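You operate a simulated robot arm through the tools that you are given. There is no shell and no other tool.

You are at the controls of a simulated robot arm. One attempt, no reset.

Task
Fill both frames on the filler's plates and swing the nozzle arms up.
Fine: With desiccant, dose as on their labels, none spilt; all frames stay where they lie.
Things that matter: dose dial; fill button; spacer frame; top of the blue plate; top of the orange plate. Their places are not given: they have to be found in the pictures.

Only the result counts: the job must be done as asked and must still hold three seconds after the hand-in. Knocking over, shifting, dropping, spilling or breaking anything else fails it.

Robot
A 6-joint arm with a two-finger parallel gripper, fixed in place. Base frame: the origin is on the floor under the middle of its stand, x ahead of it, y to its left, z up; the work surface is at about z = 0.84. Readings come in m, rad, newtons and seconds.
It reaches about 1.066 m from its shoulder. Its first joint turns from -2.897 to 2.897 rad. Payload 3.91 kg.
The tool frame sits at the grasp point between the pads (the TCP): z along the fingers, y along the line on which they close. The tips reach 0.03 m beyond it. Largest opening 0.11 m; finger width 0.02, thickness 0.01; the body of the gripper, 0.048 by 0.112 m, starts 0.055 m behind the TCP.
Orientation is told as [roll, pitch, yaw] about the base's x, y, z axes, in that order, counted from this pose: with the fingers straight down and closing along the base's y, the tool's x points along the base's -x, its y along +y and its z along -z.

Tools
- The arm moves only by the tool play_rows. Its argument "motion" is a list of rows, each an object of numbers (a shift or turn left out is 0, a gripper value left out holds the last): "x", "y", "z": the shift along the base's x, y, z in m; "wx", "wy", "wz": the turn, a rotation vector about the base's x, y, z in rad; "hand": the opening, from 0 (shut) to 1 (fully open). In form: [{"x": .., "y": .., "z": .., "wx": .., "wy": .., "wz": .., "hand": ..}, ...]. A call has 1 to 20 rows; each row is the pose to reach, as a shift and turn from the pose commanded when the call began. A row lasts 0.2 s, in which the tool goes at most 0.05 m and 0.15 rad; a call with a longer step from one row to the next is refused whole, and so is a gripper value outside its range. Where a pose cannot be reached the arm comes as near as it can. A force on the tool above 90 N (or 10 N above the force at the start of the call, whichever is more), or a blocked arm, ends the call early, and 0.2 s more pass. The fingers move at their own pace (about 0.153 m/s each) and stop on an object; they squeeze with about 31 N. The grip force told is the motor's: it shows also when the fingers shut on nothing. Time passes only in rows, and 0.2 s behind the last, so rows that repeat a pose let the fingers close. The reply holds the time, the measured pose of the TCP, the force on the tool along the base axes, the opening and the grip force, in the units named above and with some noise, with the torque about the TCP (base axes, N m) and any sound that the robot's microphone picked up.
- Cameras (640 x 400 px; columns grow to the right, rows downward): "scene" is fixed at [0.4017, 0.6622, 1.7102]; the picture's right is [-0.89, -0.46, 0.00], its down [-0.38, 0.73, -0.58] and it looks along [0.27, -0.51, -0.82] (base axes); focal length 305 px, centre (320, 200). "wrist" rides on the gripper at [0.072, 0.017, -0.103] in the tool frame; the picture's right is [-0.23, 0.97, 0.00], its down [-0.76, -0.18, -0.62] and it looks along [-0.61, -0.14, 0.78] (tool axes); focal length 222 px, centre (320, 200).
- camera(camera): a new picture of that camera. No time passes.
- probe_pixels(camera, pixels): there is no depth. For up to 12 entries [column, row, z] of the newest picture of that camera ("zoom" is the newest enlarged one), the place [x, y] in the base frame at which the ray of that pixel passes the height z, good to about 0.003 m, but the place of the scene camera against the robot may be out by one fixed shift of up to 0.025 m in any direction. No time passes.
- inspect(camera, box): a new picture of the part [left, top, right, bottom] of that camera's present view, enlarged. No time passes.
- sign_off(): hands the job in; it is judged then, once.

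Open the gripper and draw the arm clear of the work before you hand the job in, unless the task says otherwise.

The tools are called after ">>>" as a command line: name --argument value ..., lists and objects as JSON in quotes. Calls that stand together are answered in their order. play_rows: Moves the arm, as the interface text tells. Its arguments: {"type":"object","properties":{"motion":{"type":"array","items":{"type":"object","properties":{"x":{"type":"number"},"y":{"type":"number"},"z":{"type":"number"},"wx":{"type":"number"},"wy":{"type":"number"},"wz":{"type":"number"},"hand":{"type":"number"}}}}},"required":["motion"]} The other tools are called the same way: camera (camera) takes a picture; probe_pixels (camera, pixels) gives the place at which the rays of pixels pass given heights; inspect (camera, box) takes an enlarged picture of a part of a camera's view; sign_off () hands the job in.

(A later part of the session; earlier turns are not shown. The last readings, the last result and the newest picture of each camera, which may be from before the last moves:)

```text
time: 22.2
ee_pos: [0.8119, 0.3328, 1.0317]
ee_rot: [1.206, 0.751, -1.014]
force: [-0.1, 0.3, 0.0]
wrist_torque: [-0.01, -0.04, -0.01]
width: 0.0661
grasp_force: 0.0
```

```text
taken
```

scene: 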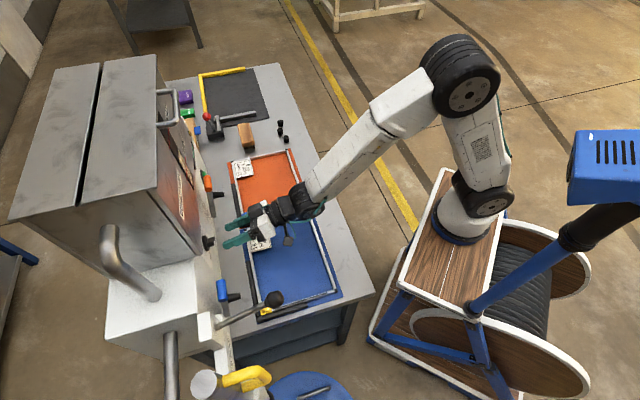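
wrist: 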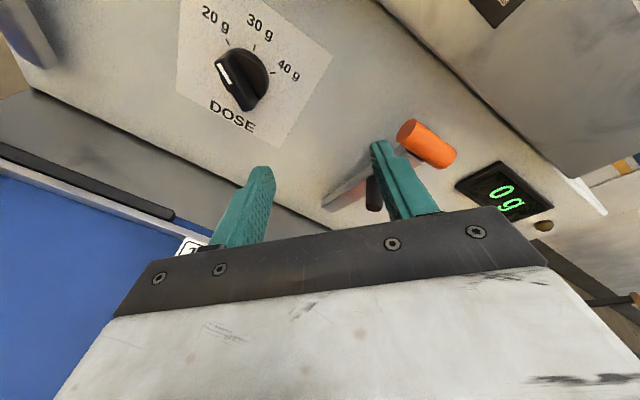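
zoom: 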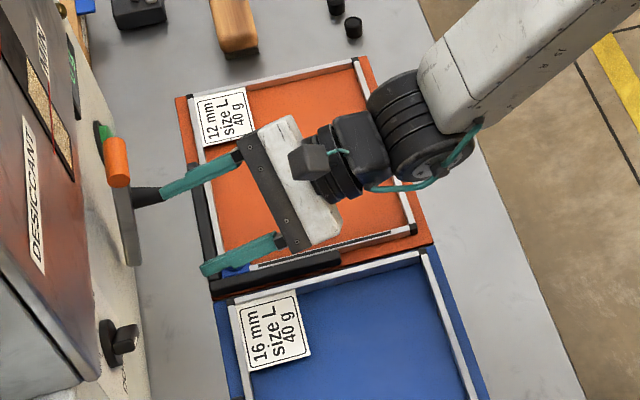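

I'm free again (force ≈ 0), the orange arm still stands upright and the frames look untouched. The current orientation (heading 46.5°, 15° down, roll 135°) is the workable one, so I translate straight to the dial stand-off.

>>> play_rows --motion '[{"x": -0.009, "y": 0.027, "z": -0.005}, {"x": -0.0175, "y": 0.054, "z": -0.011}, {"x": -0.0261, "y": 0.0805, "z": -0.0161}]'

>>> camera --camera "wrist"

>>> inspect --camera "wrist" --box '[230, 80, 430, 220]'

```text
time: 23.0
ee_pos: [0.7861, 0.4117, 1.0133]
ee_rot: [1.196, 0.748, -1.018]
force: [-0.6, 0.5, 0.1]
wrist_torque: [0.0, 0.02, 0.02]
width: 0.0659
grasp_force: 0.0
```

```text
taken
```

wrist: 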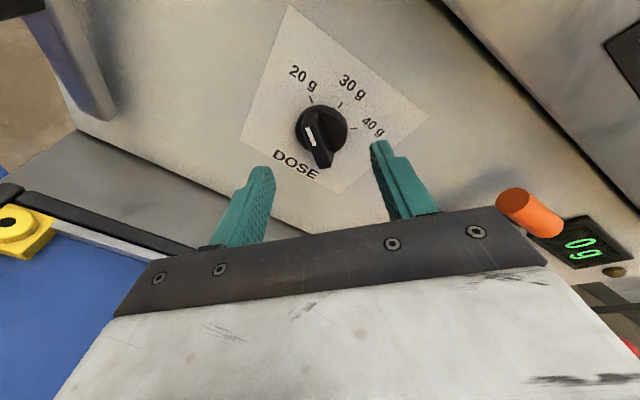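

```text
2.86 times, centred on (330, 150) of wrist
```

zoom: 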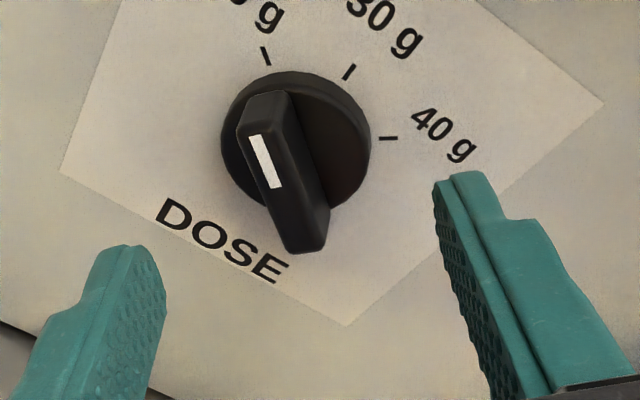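

The bar is centred within 1 mm across the closing direction, bar front about 6 cm ahead and disc 7.7 cm ahead of the TCP. I advance 40 mm along the tool axis so the pads overlap the bar by about 1 cm.

>>> play_rows --motion '[{"x": 0.009, "y": 0.01, "z": -0.0025}, {"x": 0.018, "y": 0.02, "z": -0.005}, {"x": 0.026, "y": 0.0295, "z": -0.0077}]'

>>> inspect --camera "wrist" --box '[230, 80, 430, 220]'

```text
time: 23.9
ee_pos: [0.808, 0.4376, 1.0073]
ee_rot: [1.195, 0.749, -1.023]
force: [-57.2, -61.1, 16.2]
wrist_torque: [1.81, -2.27, -1.95]
width: 0.0637
grasp_force: 0.1
stopped in row 3: the force on the tool passed its limit at 95 N (the readings are from after the stop); the commanded pose is now the measured one
```

```text
2.86 times, centred on (330, 150) of wrist
```

zoom: 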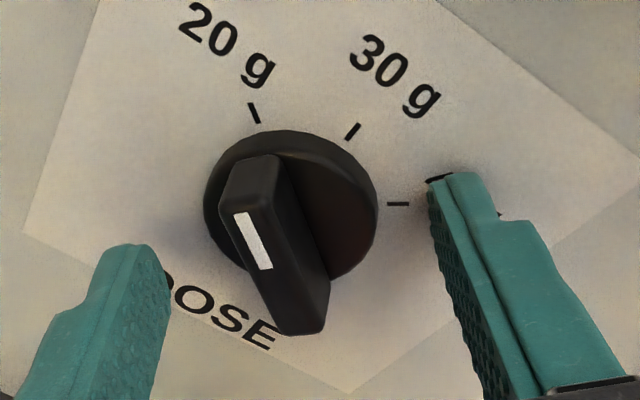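

The upper fingertip's outer corner touched the face (85 N, contact point at y≈+0.04 in tool axes), so the face is at s≈0.920. I back off 6 mm and narrow the opening before advancing again.

>>> play_rows --motion '[{"x": -0.005, "y": -0.005, "z": 0.002}, {"x": -0.005, "y": -0.005, "z": 0.002, "hand": 0.33}, {"x": -0.005, "y": -0.005, "z": 0.002, "hand": 0.33}]'

>>> inspect --camera "wrist" --box '[230, 80, 430, 220]'

```text
time: 24.7
ee_pos: [0.8073, 0.4359, 1.0072]
ee_rot: [1.194, 0.75, -1.019]
force: [5.8, -3.6, 9.0]
wrist_torque: [0.22, -0.34, -0.1]
width: 0.0424
grasp_force: 5.8
```

```text
2.86 times, centred on (330, 150) of wrist
```

zoom: 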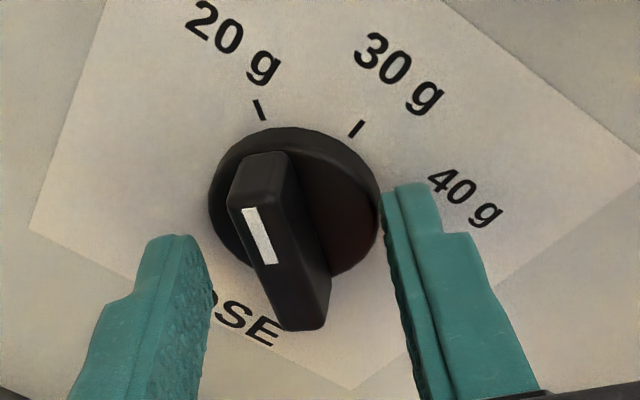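

The fingers stopped at 42 mm on the disc's rim, so the tips already reach past the disc front; the knob is nearer than I judged and ~7 mm off along tool x. I open, pull back 7 mm, recentre, and look again.

>>> play_rows --motion '[{"hand": 0.55}, {"hand": 0.55, "x": -0.003, "y": -0.003, "z": 0.001}, {"x": -0.0063, "y": -0.0011, "z": 0.0076}, {"x": -0.0063, "y": -0.0011, "z": 0.0076}]'

>>> inspect --camera "wrist" --box '[230, 80, 430, 220]'

```text
time: 25.7
ee_pos: [0.8006, 0.4348, 1.0139]
ee_rot: [1.191, 0.75, -1.018]
force: [-0.3, 0.2, 0.5]
wrist_torque: [0.01, -0.02, -0.03]
width: 0.0605
grasp_force: 0.1
```

```text
2.86 times, centred on (330, 150) of wrist
```

zoom: 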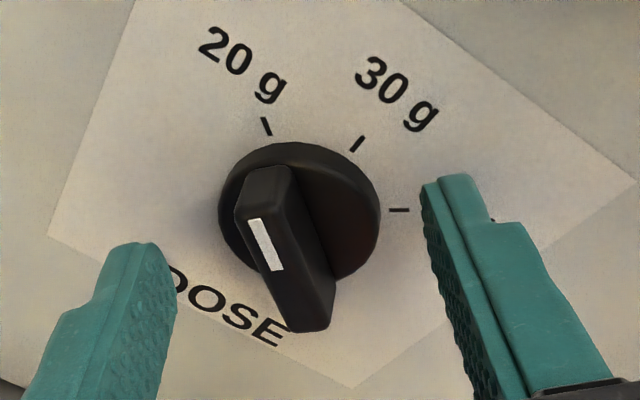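

Free again, with tips about 6 mm short of the disc and the bar centred between the fingers. I close on the bar and read the width.

>>> play_rows --motion '[{"x": -0.001, "y": 0.001, "z": 0.001, "hand": 0.3}, {"x": -0.001, "y": 0.001, "z": 0.001, "hand": 0.1}, {"x": -0.001, "y": 0.001, "z": 0.001, "hand": 0.0}, {"x": -0.001, "y": 0.001, "z": 0.001, "hand": 0.0}]'

>>> inspect --camera "wrist" --box '[230, 80, 430, 220]'

```text
time: 26.7
ee_pos: [0.7985, 0.4364, 1.0126]
ee_rot: [1.187, 0.75, -1.021]
force: [-20.9, 1.5, -16.3]
wrist_torque: [0.21, 0.19, 0.22]
width: 0.0136
grasp_force: 44.7
```

```text
2.86 times, centred on (330, 150) of wrist
```

zoom: 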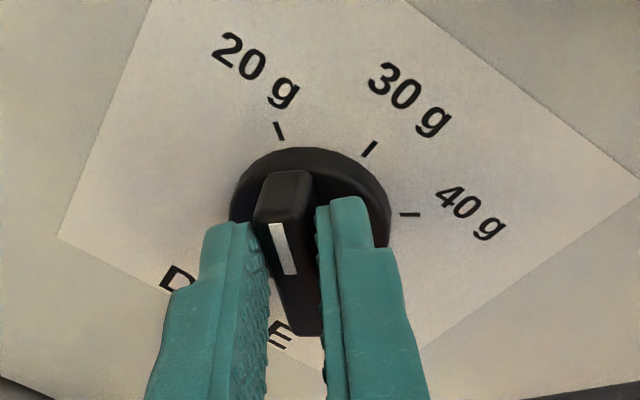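

The bar is gripped (width 13.6 mm, pointer still at 20 g). I roll about the tool axis by +45° toward 30 g, with a small shift to relieve the side load, and check.

>>> play_rows --motion '[{"x": -0.001, "y": 0.0005, "z": -0.001, "wx": 0.086, "wy": 0.092, "wz": -0.0359}, {"x": -0.001, "y": 0.0005, "z": -0.001, "wx": 0.172, "wy": 0.184, "wz": -0.0718}, {"x": -0.001, "y": 0.0005, "z": -0.001, "wx": 0.258, "wy": 0.276, "wz": -0.1077}, {"x": -0.001, "y": 0.0005, "z": -0.001, "wx": 0.344, "wy": 0.368, "wz": -0.1436}, {"x": -0.001, "y": 0.0005, "z": -0.001, "wx": 0.43, "wy": 0.46, "wz": -0.1795}, {"x": -0.001, "y": 0.0005, "z": -0.001, "wx": 0.516, "wy": 0.552, "wz": -0.2154}]'

>>> inspect --camera "wrist" --box '[230, 80, 430, 220]'

```text
time: 28.1
ee_pos: [0.8023, 0.4339, 1.0148]
ee_rot: [-0.025, 1.295, -2.354]
force: [22.9, -31.1, 2.9]
wrist_torque: [0.12, -1.03, -1.37]
width: 0.012
grasp_force: 44.8
```

```text
2.86 times, centred on (330, 150) of wrist
```

zoom: 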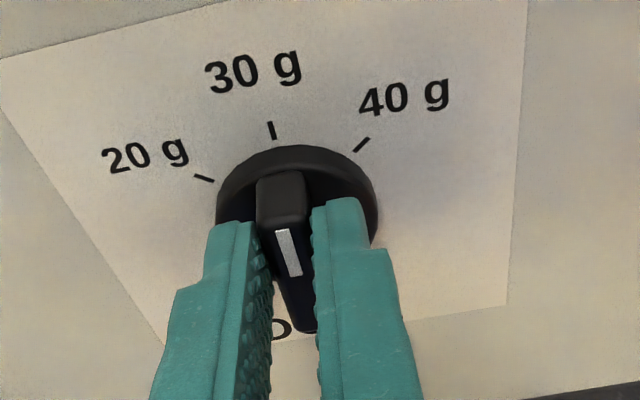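

The pointer is now on 30 g; a ~38 N side load along -u shows the knob centre lies slightly that way. I continue another 45° to 40 g while easing 2-3 mm toward -u.

>>> play_rows --motion '[{"x": 0.002, "y": -0.002, "z": 0.0, "wx": 0.0866, "wy": 0.0916, "wz": -0.0356}, {"x": 0.0025, "y": -0.0025, "z": 0.0, "wx": 0.1732, "wy": 0.1832, "wz": -0.0712}, {"x": 0.0025, "y": -0.0025, "z": 0.0, "wx": 0.2598, "wy": 0.2748, "wz": -0.1068}, {"x": 0.0025, "y": -0.0025, "z": 0.0, "wx": 0.3464, "wy": 0.3664, "wz": -0.1424}, {"x": 0.0025, "y": -0.0025, "z": 0.0, "wx": 0.433, "wy": 0.458, "wz": -0.178}, {"x": 0.0025, "y": -0.0025, "z": 0.0, "wx": 0.5196, "wy": 0.5496, "wz": -0.2136}]'

>>> inspect --camera "wrist" --box '[230, 80, 430, 220]'

```text
time: 29.5
ee_pos: [0.8042, 0.4312, 1.0105]
ee_rot: [-1.18, 0.74, 2.652]
force: [29.8, -40.2, -10.3]
wrist_torque: [-0.58, -0.16, -0.6]
width: 0.0131
grasp_force: 45.1
```

```text
2.86 times, centred on (330, 150) of wrist
```

zoom: 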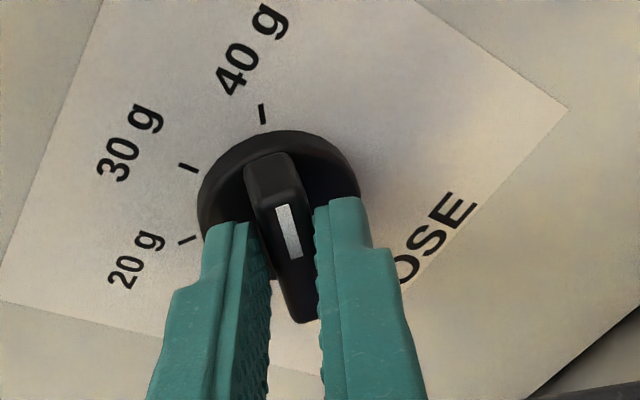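

The bar now points at the 40 g tick. I relieve the side load, open the fingers and back out along the tool axis, then check the dial.

>>> play_rows --motion '[{"x": 0.002, "y": -0.002, "z": -0.0005}, {"x": 0.003, "y": -0.003, "z": -0.0005, "hand": 0.25}, {"x": 0.003, "y": -0.003, "z": -0.0005, "hand": 0.5}, {"x": 0.003, "y": -0.003, "z": -0.0005, "hand": 0.5}, {"x": -0.01, "y": -0.016, "z": 0.005}, {"x": -0.025, "y": -0.03, "z": 0.011}, {"x": -0.032, "y": -0.036, "z": 0.014}]'

>>> camera --camera "wrist"

>>> inspect --camera "wrist" --box '[230, 60, 430, 200]'

```text
time: 31.1
ee_pos: [0.7687, 0.3973, 1.0279]
ee_rot: [-1.188, 0.746, 2.654]
force: [-0.6, -0.3, -0.5]
wrist_torque: [0.01, -0.02, 0.01]
width: 0.0551
grasp_force: 0.0
```

```text
taken
```

wrist: 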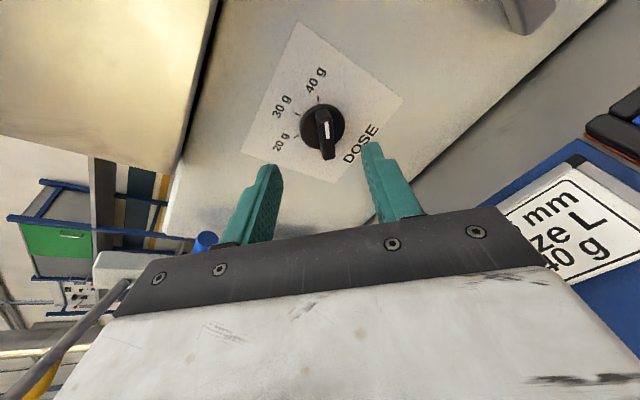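

```text
2.86 times, centred on (330, 130) of wrist
```

zoom: 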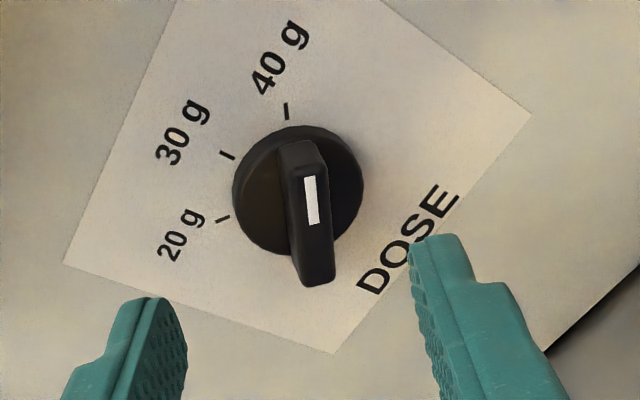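

The dial points near 40 g, possibly a few degrees past. I zoom further to measure the pointer angle against the ticks.

>>> inspect --camera "wrist" --box '[280, 75, 376, 171]'

```text
4.17 times, centred on (328, 123) of wrist
```

zoom: 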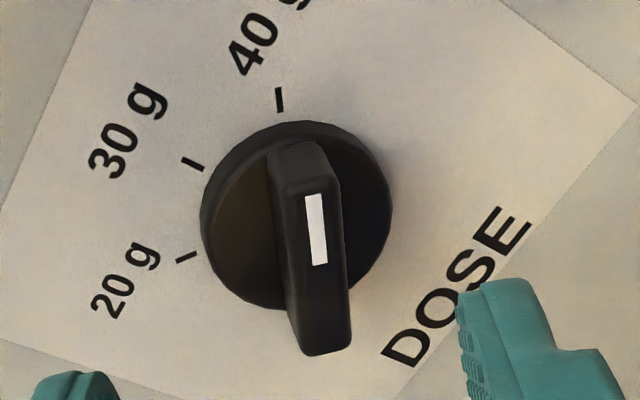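

The pointer measures about 48° versus the 45° tick, so it is on 40 g. Next the orange arm: I roll +45° more so the closing direction becomes vertical (camera to the -u side), and check that the flange allows it.

>>> play_rows --motion '[{"x": -0.005, "y": -0.005, "z": 0.01, "wx": 0.0862, "wy": 0.0918, "wz": -0.0359}, {"x": -0.005, "y": -0.005, "z": 0.02, "wx": 0.1724, "wy": 0.1836, "wz": -0.0718}, {"x": -0.005, "y": -0.005, "z": 0.03, "wx": 0.2586, "wy": 0.2754, "wz": -0.1077}, {"x": -0.005, "y": -0.005, "z": 0.04, "wx": 0.3448, "wy": 0.3672, "wz": -0.1436}, {"x": -0.005, "y": -0.005, "z": 0.05, "wx": 0.431, "wy": 0.459, "wz": -0.1795}, {"x": -0.005, "y": -0.005, "z": 0.06, "wx": 0.5172, "wy": 0.5508, "wz": -0.2154}]'

>>> camera --camera "wrist"

```text
time: 32.5
ee_pos: [0.7639, 0.3931, 1.0883]
ee_rot: [-1.291, -0.005, 2.385]
force: [0.3, -0.1, 0.3]
wrist_torque: [0.03, 0.0, 0.03]
width: 0.0552
grasp_force: 0.0
```

```text
taken
```

wrist: 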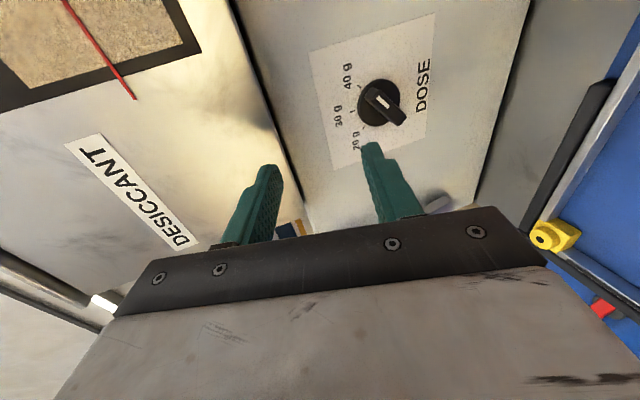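

The flange reaches this roll (y axis pointing down). I tilt further down to about 35° and move to a viewing stand-off in front of the orange handle.

>>> play_rows --motion '[{"x": 0.014, "y": -0.03, "z": 0.015, "wx": -0.047, "wy": 0.047, "hand": 0.6}, {"x": 0.028, "y": -0.06, "z": 0.025, "wx": -0.094, "wy": 0.094}, {"x": 0.042, "y": -0.09, "z": 0.032, "wx": -0.14, "wy": 0.14}, {"x": 0.056, "y": -0.115, "z": 0.038, "wx": -0.187, "wy": 0.187}, {"x": 0.07, "y": -0.139, "z": 0.042, "wx": -0.233, "wy": 0.233}]'

>>> camera --camera "wrist"

>>> inspect --camera "scene" --box '[170, 110, 400, 252]'

```text
time: 33.7
ee_pos: [0.8304, 0.2511, 1.1129]
ee_rot: [-0.978, -0.009, 2.385]
force: [-0.6, -0.2, 0.2]
wrist_torque: [0.0, -0.02, -0.03]
width: 0.0657
grasp_force: 0.0
out of reach, approached as far as the arm can: row 5
```

```text
taken
```

wrist: 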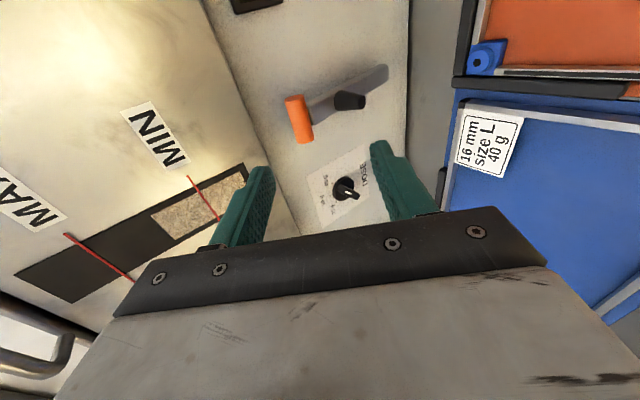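

```text
2.78 times, centred on (285, 181) of scene
```

zoom: 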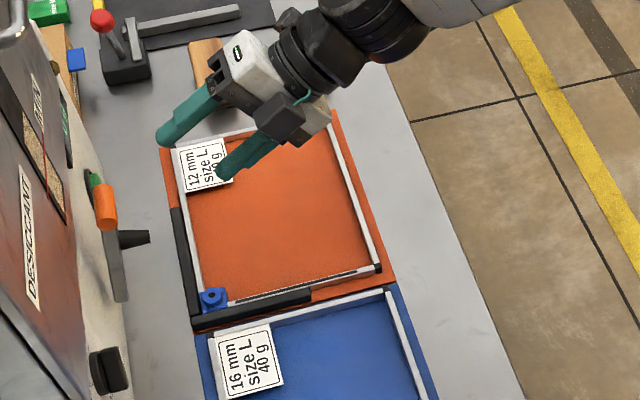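

I reached about (0.830, 0.251, 1.113). The orange handle is at (298,118), the nozzle at (350,100) and the arm's hinge end at (385,75). I zoom in to fix their geometry.

>>> inspect --camera "wrist" --box '[260, 40, 420, 160]'

```text
3.33 times, centred on (340, 100) of wrist
```

zoom: 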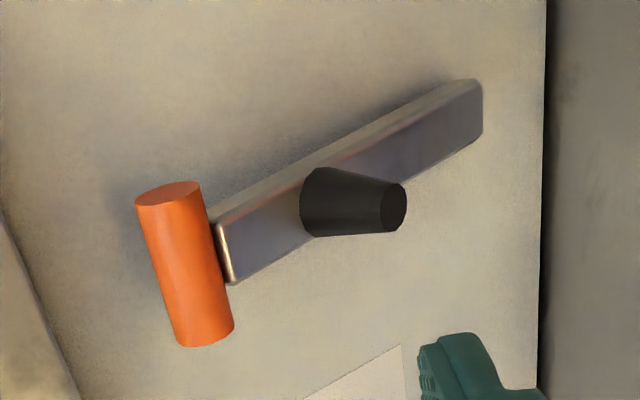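

Handle centre ≈ (s 0.881, u -0.406, z 1.057), nozzle tip ≈ (s 0.854, z 0.998), hinge near z 0.91. The last row was out of reach, perhaps from the flange roll limit; I test by rolling back 0.25 rad while going up and further along -u.

>>> play_rows --motion '[{"wx": -0.07, "wy": -0.076, "wz": 0.07}, {"wx": -0.14, "wy": -0.152, "wz": 0.14}, {"x": 0.005, "y": -0.01, "z": 0.015, "wx": -0.14, "wy": -0.152, "wz": 0.14}, {"x": 0.01, "y": -0.02, "z": 0.03, "wx": -0.14, "wy": -0.152, "wz": 0.14}]'

```text
time: 34.7
ee_pos: [0.8402, 0.2302, 1.1424]
ee_rot: [-0.949, 0.196, 2.527]
force: [0.1, -0.2, -0.3]
wrist_torque: [-0.02, -0.01, 0.01]
width: 0.066
grasp_force: 0.0
```

Confirmed: the roll limit is near 270°, so the usable range is about 0-270°. I roll back by 165° to roll 90° (closing direction vertical, camera on the +u side).

>>> play_rows --motion '[{"wx": -0.0807, "wy": -0.0861, "wz": 0.0822}, {"wx": -0.1614, "wy": -0.1722, "wz": 0.1644}, {"wx": -0.2421, "wy": -0.2583, "wz": 0.2466}, {"wx": -0.3228, "wy": -0.3444, "wz": 0.3288}, {"wx": -0.4035, "wy": -0.4305, "wz": 0.411}, {"wx": -0.4842, "wy": -0.5166, "wz": 0.4932}, {"wx": -0.5649, "wy": -0.6027, "wz": 0.5754}, {"wx": -0.6456, "wy": -0.6888, "wz": 0.6576}, {"wx": -0.7263, "wy": -0.7749, "wz": 0.7398}, {"wx": -0.807, "wy": -0.861, "wz": 0.822}, {"wx": -0.8877, "wy": -0.9471, "wz": 0.9042}, {"wx": -0.9684, "wy": -1.0332, "wz": 0.9864}, {"wx": -1.0491, "wy": -1.1193, "wz": 1.0686}, {"wx": -1.1298, "wy": -1.2054, "wz": 1.1508}, {"wx": -1.2105, "wy": -1.2915, "wz": 1.233}, {"wx": -1.2912, "wy": -1.3776, "wz": 1.3152}, {"wx": -1.3719, "wy": -1.4637, "wz": 1.3974}, {"wx": -1.4526, "wy": -1.5498, "wz": 1.4796}, {"wx": -1.5333, "wy": -1.6359, "wz": 1.5618}, {"wx": -1.614, "wy": -1.722, "wz": 1.644}]'

>>> camera --camera "wrist"

```text
time: 38.9
ee_pos: [0.84, 0.2294, 1.1425]
ee_rot: [0.962, 0.023, -0.767]
force: [0.6, 0.2, -0.3]
wrist_torque: [0.0, -0.03, 0.03]
width: 0.066
grasp_force: 0.1
```

```text
taken
```

wrist: 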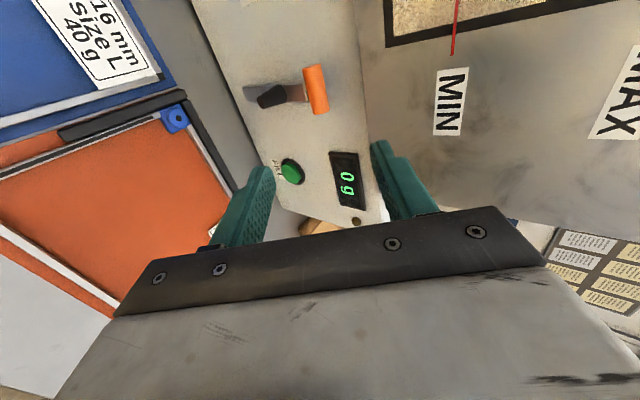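

The camera is now on the +u side and sees handle (316,89), nozzle (265,95), button (292,170) and display. I zoom to refine the handle and button positions.

>>> inspect --camera "wrist" --box '[230, 50, 390, 150]'

>>> inspect --camera "wrist" --box '[250, 130, 410, 230]'

```text
4.00 times, centred on (310, 100) of wrist
```

zoom: 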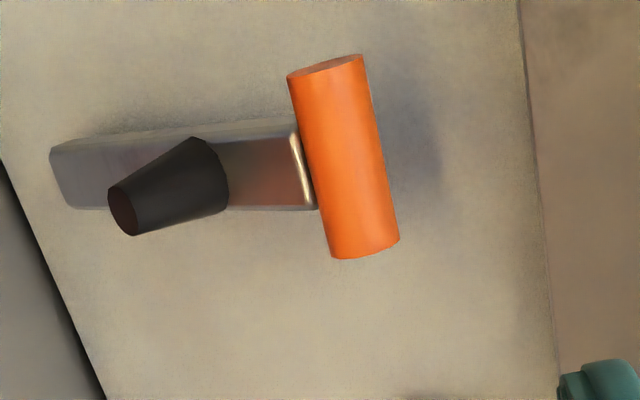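

```text
4.00 times, centred on (330, 180) of wrist
```

zoom: 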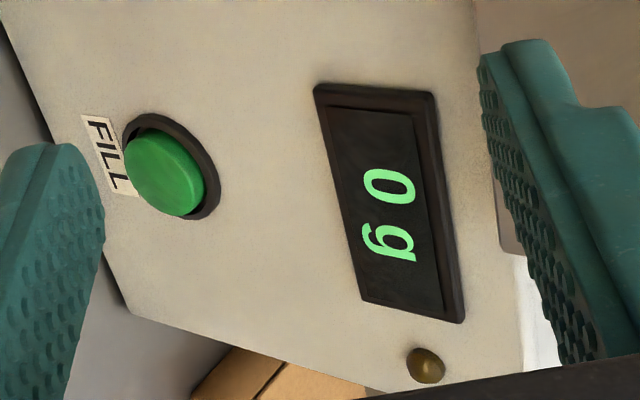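

Refined: handle centre (s 0.874, u -0.408, z 1.062), length 44 mm, nozzle tip (s 0.847, z 1.004), fill fitting (s 0.808, u -0.407), giving a hinge near (s 0.900, z 0.914) with radius 0.150. I tilt to 45° and go to a stand-off before the handle's outer (-u) end.

>>> play_rows --motion '[{"x": 0.012, "y": 0.014, "z": -0.006, "wx": -0.0415, "wy": 0.0415, "wz": -0.01, "hand": 0.4}, {"x": 0.025, "y": 0.028, "z": -0.012, "wx": -0.083, "wy": 0.083, "wz": -0.02}, {"x": 0.037, "y": 0.0416, "z": -0.018, "wx": -0.1245, "wy": 0.1245, "wz": -0.03}]'

>>> camera --camera "wrist"

>>> inspect --camera "wrist" --box '[210, 60, 430, 220]'

```text
time: 39.7
ee_pos: [0.8773, 0.2733, 1.1243]
ee_rot: [0.785, 0.026, -0.803]
force: [0.3, 0.4, 0.4]
wrist_torque: [0.01, 0.01, 0.01]
width: 0.0442
grasp_force: 0.1
```

```text
taken
```

wrist: 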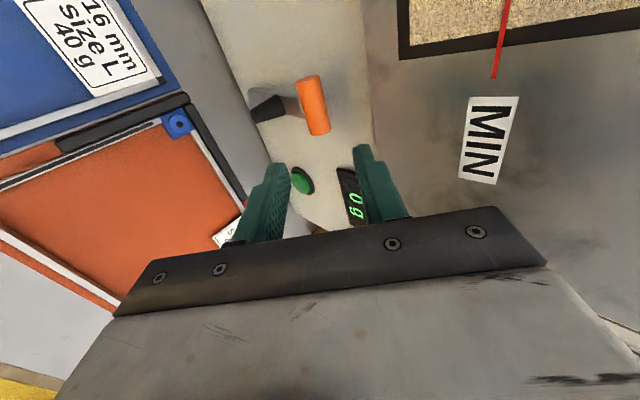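

```text
2.50 times, centred on (320, 140) of wrist
```

zoom: 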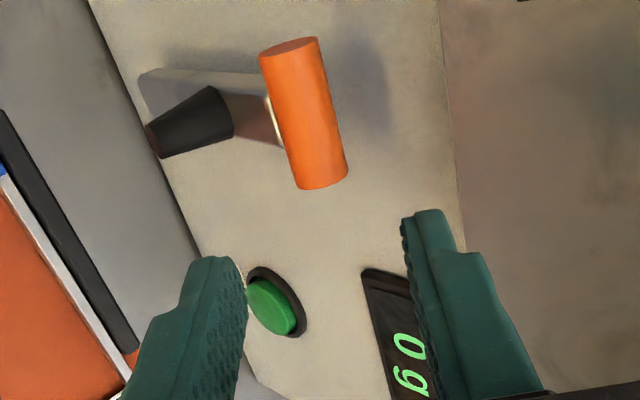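

I'm on the approach line: the handle should meet the pads after 70 mm along the tool axis. I advance 70 mm in steps, with the opening at 44 mm.

>>> play_rows --motion '[{"x": 0.012, "y": 0.012, "z": -0.0165}, {"x": 0.0235, "y": 0.0235, "z": -0.033}, {"x": 0.0351, "y": 0.0351, "z": -0.0491}]'

>>> camera --camera "wrist"

>>> inspect --camera "wrist" --box '[210, 60, 430, 220]'

>>> inspect --camera "scene" --box '[170, 130, 330, 230]'

```text
time: 40.5
ee_pos: [0.9107, 0.3092, 1.0757]
ee_rot: [0.784, 0.023, -0.803]
force: [-0.3, -0.2, 0.3]
wrist_torque: [-0.03, 0.01, 0.0]
width: 0.0441
grasp_force: 0.0
```

```text
taken
```

wrist: 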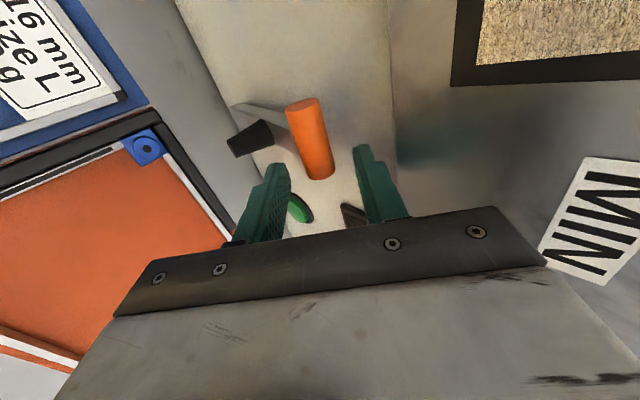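

```text
2.50 times, centred on (320, 140) of wrist
```

zoom: 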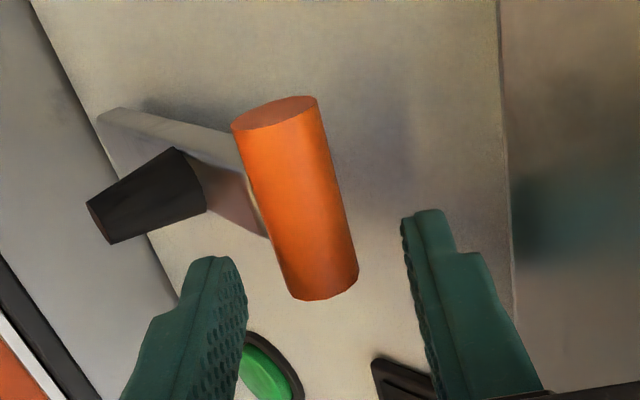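

```text
4.00 times, centred on (250, 180) of scene
```

zoom: 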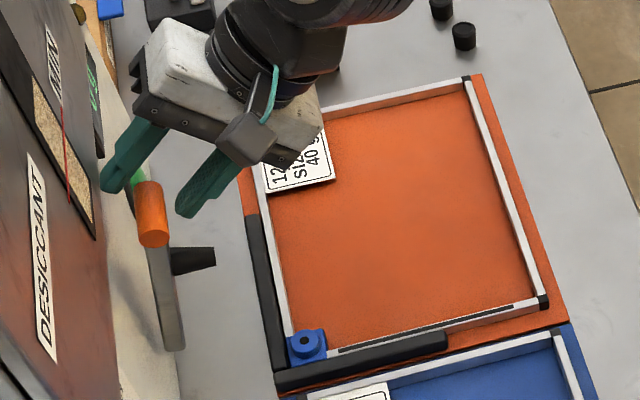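

The handle's end is centred between the fingers (col 321) and about 2 cm ahead of the TCP. I advance 6 mm more and close on it.

>>> play_rows --motion '[{"x": 0.003, "y": 0.003, "z": -0.0042}, {"x": 0.003, "y": 0.003, "z": -0.0042, "hand": 0.2}, {"x": 0.003, "y": 0.003, "z": -0.0042, "hand": 0.0}, {"x": 0.003, "y": 0.003, "z": -0.0042, "hand": 0.0}]'

>>> inspect --camera "wrist" --box '[210, 60, 430, 220]'

```text
time: 41.5
ee_pos: [0.9132, 0.3094, 1.0696]
ee_rot: [0.781, 0.027, -0.802]
force: [-29.7, -20.7, -16.1]
wrist_torque: [-1.54, 1.07, 0.75]
width: 0.0273
grasp_force: 45.2
```

```text
2.50 times, centred on (320, 140) of wrist
```

zoom: 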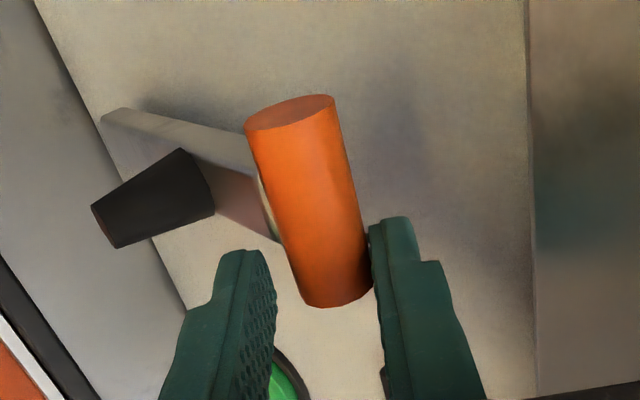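

The width is 27 mm with one-sided load along -y (~37 N): the handle sits about 3.5 mm toward the upper finger. I shift the TCP 4 mm along +y so both pads close on it.

>>> play_rows --motion '[{"x": 0.001, "y": 0.001, "z": 0.0015, "hand": 0.0}, {"x": 0.0021, "y": 0.0019, "z": 0.0028, "hand": 0.0}, {"x": 0.0021, "y": 0.0019, "z": 0.0028, "hand": 0.0}]'

>>> inspect --camera "wrist" --box '[210, 60, 430, 220]'

```text
time: 42.3
ee_pos: [0.9131, 0.3103, 1.0689]
ee_rot: [0.775, 0.029, -0.802]
force: [-47.9, -39.7, -30.1]
wrist_torque: [-2.39, 1.1, 0.69]
width: 0.0271
grasp_force: 44.9
```

```text
2.50 times, centred on (320, 140) of wrist
```

zoom: 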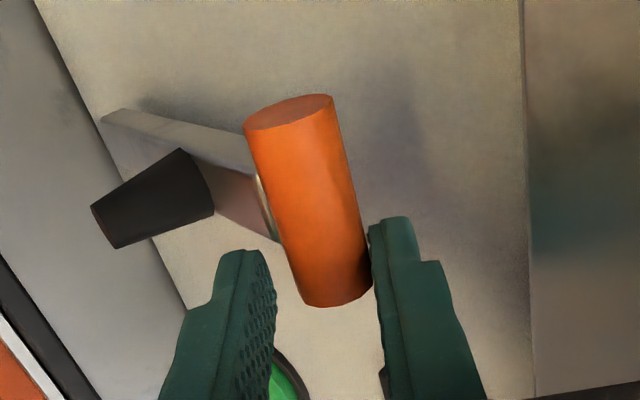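

The push-back is along -y with its contact at the finger's +x edge near the tip: the lower fingertip is touching the arm's bar. I open a little, shift 6 mm toward -u to clear the bar, and close again.

>>> play_rows --motion '[{"x": -0.002, "y": -0.002, "z": -0.0028, "hand": 0.35}, {"x": 0.0022, "y": -0.0062, "z": -0.0028, "hand": 0.35}, {"x": 0.0035, "y": -0.005, "z": -0.0005, "hand": 0.1}, {"x": 0.0035, "y": -0.005, "z": -0.0005, "hand": 0.0}, {"x": 0.0035, "y": -0.005, "z": -0.0005, "hand": 0.0}]'

>>> inspect --camera "wrist" --box '[210, 60, 430, 220]'

```text
time: 43.5
ee_pos: [0.9193, 0.3065, 1.0722]
ee_rot: [0.781, 0.027, -0.802]
force: [-28.3, -18.5, -19.7]
wrist_torque: [-0.7, 0.49, 0.44]
width: 0.0194
grasp_force: 44.3
```

```text
2.50 times, centred on (320, 140) of wrist
```

zoom: 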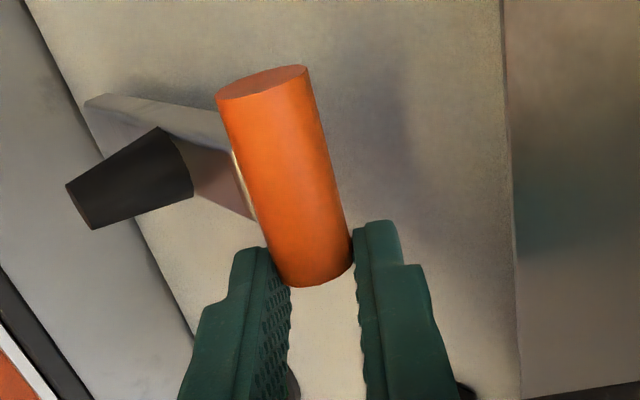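

Now the handle is gripped (width 19.4 mm). I swing it outward along the arc about the hinge (radius ≈0.152 m), first down to about 50°, watching the forces.

>>> play_rows --motion '[{"x": -0.0105, "y": -0.0105, "z": -0.003}, {"x": -0.019, "y": -0.019, "z": -0.0071}, {"x": -0.036, "y": -0.036, "z": -0.0183}, {"x": -0.0513, "y": -0.0513, "z": -0.0335}]'

>>> camera --camera "wrist"

>>> inspect --camera "scene" --box '[170, 130, 330, 230]'

```text
time: 44.5
ee_pos: [0.8713, 0.256, 1.0438]
ee_rot: [0.789, 0.023, -0.805]
force: [-6.3, 6.8, 5.7]
wrist_torque: [0.56, -0.08, 0.31]
width: 0.0197
grasp_force: 45.4
```

```text
taken
```

wrist: 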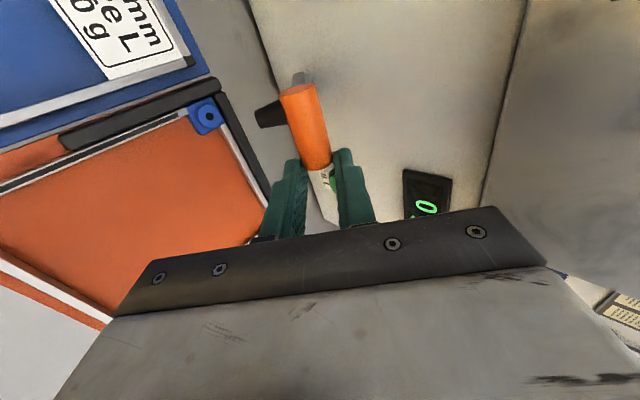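

```text
4.00 times, centred on (250, 180) of scene
```

zoom: 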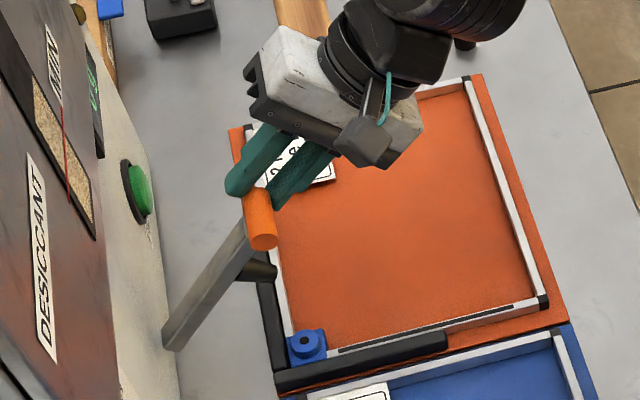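

The arm follows smoothly with low force (a few N) and is at about 50°. I continue the arc to about 10° above horizontal, then inspect the nozzle against the blue fitting.

>>> play_rows --motion '[{"x": -0.0133, "y": -0.0133, "z": -0.0187}, {"x": -0.024, "y": -0.024, "z": -0.0404}, {"x": -0.032, "y": -0.032, "z": -0.0644}, {"x": -0.0368, "y": -0.0368, "z": -0.09}]'

>>> camera --camera "wrist"

>>> inspect --camera "scene" --box '[190, 150, 310, 225]'

```text
time: 45.5
ee_pos: [0.8339, 0.217, 0.9489]
ee_rot: [0.785, 0.024, -0.805]
force: [8.8, 3.9, -3.2]
wrist_torque: [0.18, 0.27, 0.23]
width: 0.0191
grasp_force: 44.5
```

```text
taken
```

wrist: 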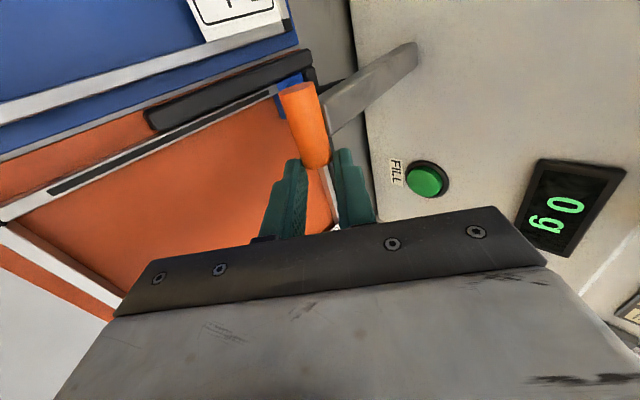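

```text
5.33 times, centred on (250, 188) of scene
```

zoom: 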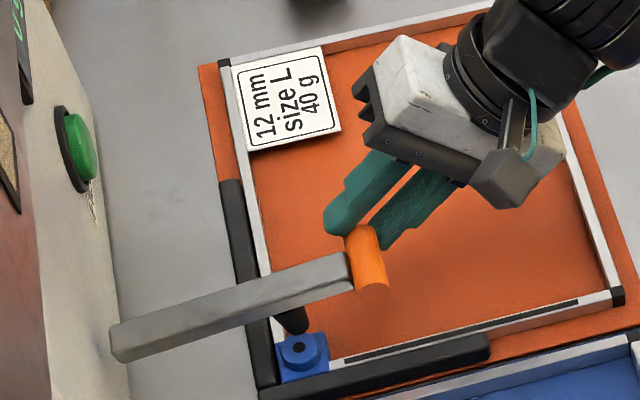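

The handle is at roughly 10° above horizontal and the nozzle hangs just above the blue fitting. I lower in small steps toward seating, watching for contact.

>>> play_rows --motion '[{"x": -0.0006, "y": -0.0006, "z": -0.0065}, {"x": -0.0012, "y": -0.0012, "z": -0.0131}]'

>>> inspect --camera "scene" --box '[210, 180, 290, 230]'

```text
time: 46.1
ee_pos: [0.832, 0.2171, 0.9364]
ee_rot: [0.784, 0.023, -0.805]
force: [12.1, -5.0, 0.6]
wrist_torque: [0.2, -0.27, -0.09]
width: 0.0194
grasp_force: 44.9
```

```text
8.00 times, centred on (250, 205) of scene
```

zoom: 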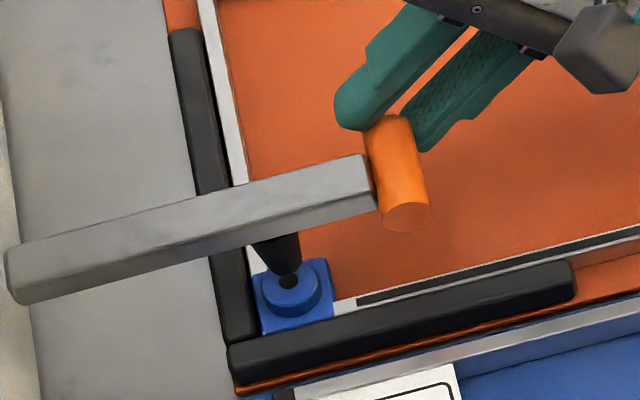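

The nozzle tip is right over the fitting's hole. I continue lowering in small steps.

>>> play_rows --motion '[{"x": -0.0003, "y": -0.0003, "z": -0.0066}, {"x": -0.0004, "y": -0.0004, "z": -0.0132}]'

>>> inspect --camera "scene" --box '[210, 180, 290, 230]'

```text
time: 46.7
ee_pos: [0.8321, 0.2189, 0.9292]
ee_rot: [0.794, 0.02, -0.802]
force: [9.1, -15.4, 45.4]
wrist_torque: [0.58, -0.53, -0.26]
width: 0.0199
grasp_force: 44.5
```

```text
8.00 times, centred on (250, 205) of scene
```

zoom: 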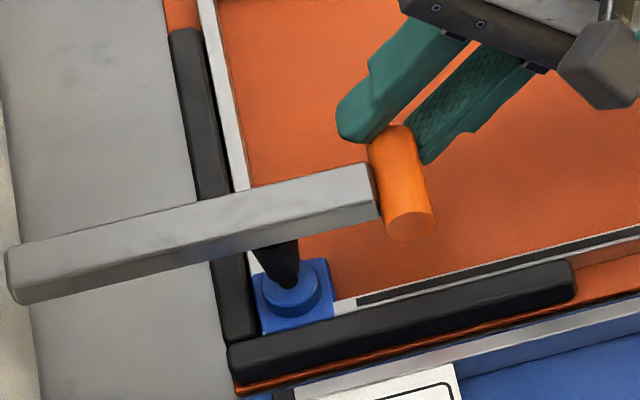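

Contact of about 45 N upward appeared and the nozzle is seated in the fitting. I ease the command up, open and back away along the tool axis, then check that the arm stays down.

>>> play_rows --motion '[{"z": 0.003}, {"z": 0.005, "hand": 0.2}, {"z": 0.005, "hand": 0.4}, {"z": 0.005, "hand": 0.4}, {"x": -0.01, "y": -0.01, "z": 0.019}, {"x": -0.025, "y": -0.025, "z": 0.04}, {"x": -0.04, "y": -0.04, "z": 0.062}]'

>>> inspect --camera "scene" --box '[210, 180, 290, 230]'

>>> camera --camera "wrist"

```text
time: 48.3
ee_pos: [0.7891, 0.1798, 0.9859]
ee_rot: [0.784, 0.026, -0.803]
force: [0.2, 0.2, -0.8]
wrist_torque: [-0.01, 0.01, -0.01]
width: 0.0441
grasp_force: 0.1
```

```text
8.00 times, centred on (250, 205) of scene
```

zoom: 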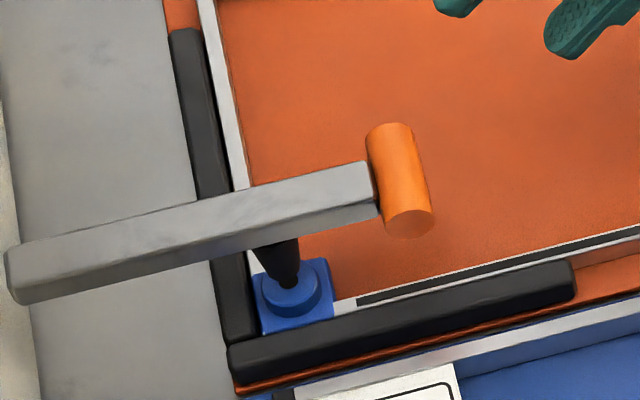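

```text
taken
```

wrist: 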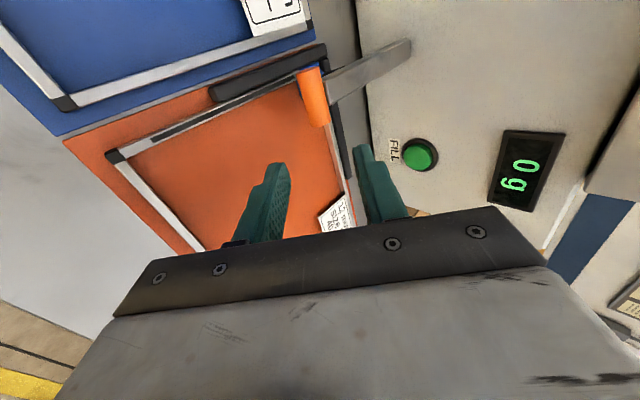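

The arm stays down, but it may have been lifted a couple of millimetres as I eased off. I zoom on the nozzle tip to check the seating.

>>> inspect --camera "scene" --box '[230, 200, 262, 224]'

>>> inspect --camera "wrist" --box '[290, 30, 420, 130]'

```text
16.00 times, centred on (246, 212) of scene
```

zoom: 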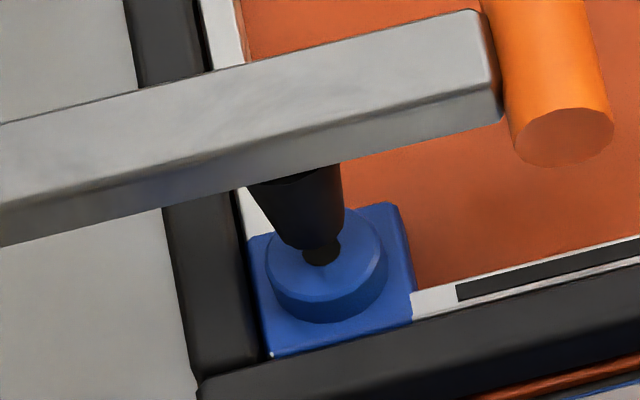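

```text
4.00 times, centred on (355, 80) of wrist
```

zoom: 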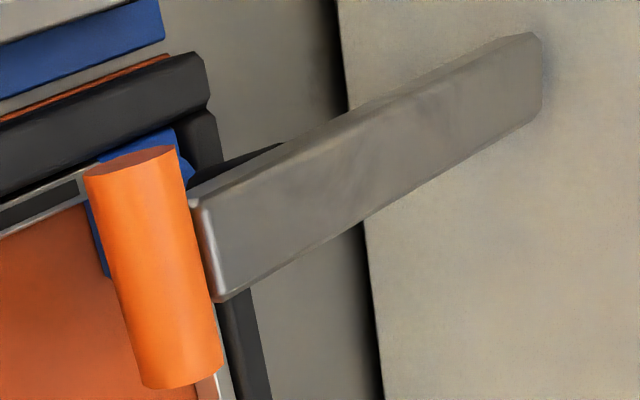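

The tip is right at the hole; to make sure it is fully home I close the fingers and press lightly on the handle from above, noting where contact starts.

>>> play_rows --motion '[{"x": 0.005, "y": 0.015, "z": 0.01, "hand": 0.0}, {"x": 0.0233, "y": 0.0502, "z": 0.005, "hand": 0.0}, {"x": 0.0233, "y": 0.0502, "z": -0.011}, {"x": 0.0233, "y": 0.0502, "z": -0.018}]'

>>> play_rows --motion '[{"z": -0.005}]'

>>> play_rows --motion '[{"z": -0.004}]'

>>> inspect --camera "scene" --box '[210, 180, 290, 230]'

```text
time: 49.3
ee_pos: [0.8123, 0.2294, 0.969]
ee_rot: [0.785, 0.026, -0.802]
force: [-0.3, -0.1, 0.2]
wrist_torque: [-0.02, 0.02, -0.03]
width: 0.0
grasp_force: 31.1
```

```text
time: 49.7
ee_pos: [0.815, 0.2296, 0.9631]
ee_rot: [0.785, 0.023, -0.803]
force: [0.1, 0.2, -0.1]
wrist_torque: [0.03, -0.04, -0.01]
width: 0.0001
grasp_force: 30.9
```

```text
time: 50.1
ee_pos: [0.8136, 0.2283, 0.9599]
ee_rot: [0.784, 0.023, -0.802]
force: [-0.4, 0.4, -0.8]
wrist_torque: [-0.01, 0.0, 0.02]
width: 0.0002
grasp_force: 31.1
```

```text
8.00 times, centred on (250, 205) of scene
```

zoom: 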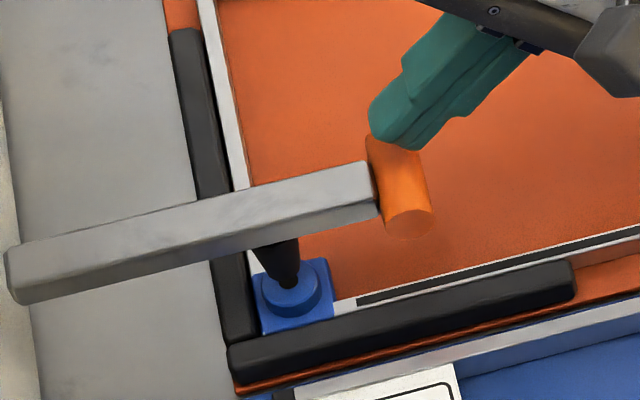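

No contact yet and the arm seems to have settled a bit lower by itself. I press further in small steps until force shows.

>>> play_rows --motion '[{"z": -0.004}, {"z": -0.006}]'

>>> play_rows --motion '[{"z": -0.004}]'

>>> inspect --camera "scene" --box '[230, 200, 262, 224]'

```text
time: 50.7
ee_pos: [0.8145, 0.2287, 0.9543]
ee_rot: [0.783, 0.024, -0.803]
force: [-0.1, -0.2, 0.2]
wrist_torque: [-0.02, 0.01, -0.01]
width: 0.0
grasp_force: 31.0
```

```text
time: 51.1
ee_pos: [0.8155, 0.2292, 0.9485]
ee_rot: [0.788, 0.025, -0.802]
force: [-1.1, -1.4, 3.3]
wrist_torque: [0.02, -0.05, 0.0]
width: 0.0
grasp_force: 31.0
```

```text
16.00 times, centred on (246, 212) of scene
```

zoom: 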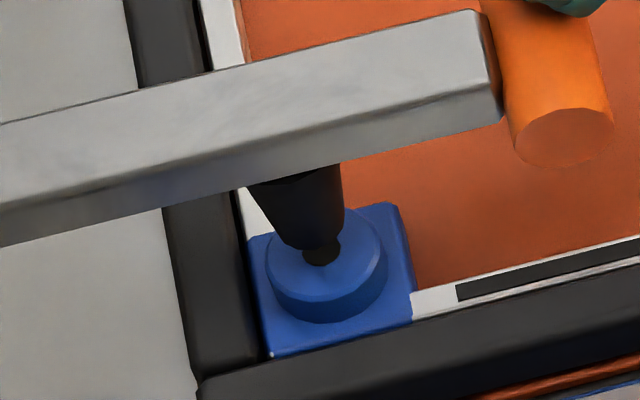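

Light contact (3 N) at TCP z≈0.949; the nozzle view is unchanged. I press 4 mm and then 4 mm more to see whether it still moves.

>>> play_rows --motion '[{"z": -0.004}, {"z": -0.004}]'

>>> inspect --camera "scene" --box '[230, 200, 262, 224]'

>>> play_rows --motion '[{"z": -0.004}, {"z": -0.004}]'

>>> inspect --camera "scene" --box '[230, 200, 262, 224]'

```text
time: 51.7
ee_pos: [0.8133, 0.2276, 0.9481]
ee_rot: [0.791, 0.02, -0.804]
force: [-11.9, -9.0, 36.2]
wrist_torque: [0.09, -0.11, -0.01]
width: 0.0
grasp_force: 31.4
```

```text
16.00 times, centred on (246, 212) of scene
```

zoom: 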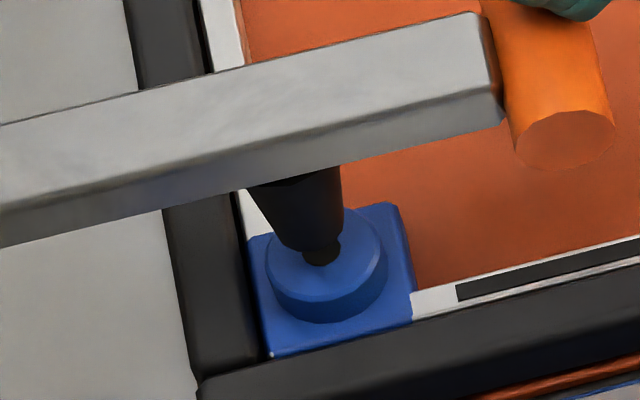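

```text
time: 52.3
ee_pos: [0.8126, 0.2278, 0.947]
ee_rot: [0.793, 0.02, -0.804]
force: [-13.7, -19.2, 66.7]
wrist_torque: [0.23, -0.34, -0.05]
width: 0.0
grasp_force: 31.0
```

```text
16.00 times, centred on (246, 212) of scene
```

zoom: 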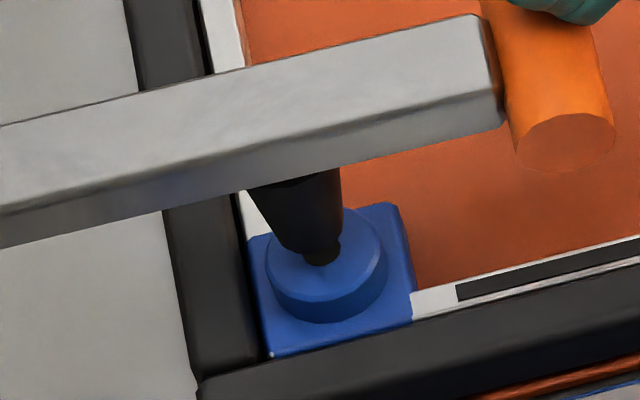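

The arm is at its hard stop (67 N with ~1 mm give), so it is fully down. I lift off straight up, then probe the brown box near the button for clearance.

>>> play_rows --motion '[{"z": 0.02}, {"x": -0.02, "y": -0.02, "z": 0.05}, {"x": -0.03, "y": -0.04, "z": 0.085}]'

>>> camera --camera "scene"

>>> probe_pixels --camera "scene" --pixels '[[198, 131, 0.92], [198, 150, 0.9], [204, 176, 0.935], [245, 214, 0.865], [264, 310, 0.865]]'

>>> inspect --camera "scene" --box '[170, 90, 290, 230]'

>>> camera --camera "wrist"

```text
time: 53.1
ee_pos: [0.786, 0.1885, 1.0254]
ee_rot: [0.784, 0.026, -0.803]
force: [0.3, 0.5, -0.7]
wrist_torque: [0.0, -0.03, 0.0]
width: 0.0001
grasp_force: 30.7
```

```text
taken
```

scene: 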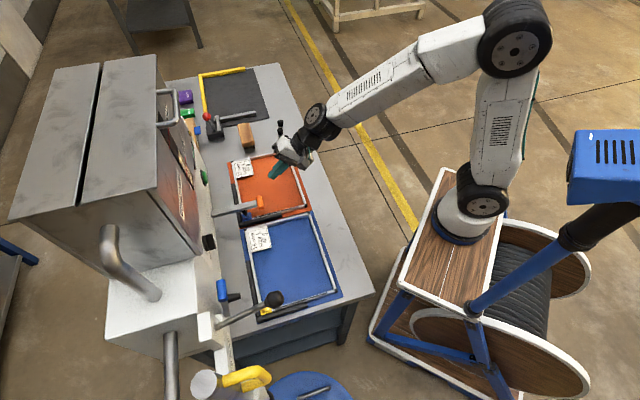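

```text
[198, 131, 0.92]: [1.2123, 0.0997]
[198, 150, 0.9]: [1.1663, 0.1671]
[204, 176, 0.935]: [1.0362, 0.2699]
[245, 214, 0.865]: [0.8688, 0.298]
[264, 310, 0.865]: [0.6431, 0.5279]
```

```text
2.86 times, centred on (230, 160) of scene
```

zoom: 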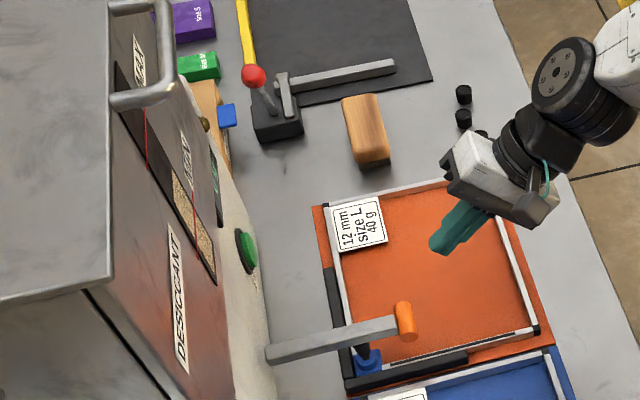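

```text
taken
```

wrist: 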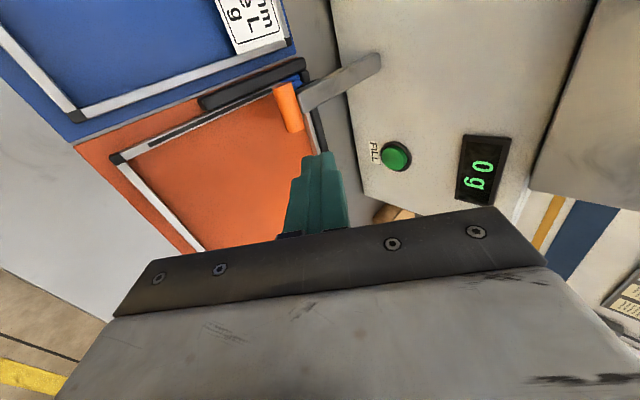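

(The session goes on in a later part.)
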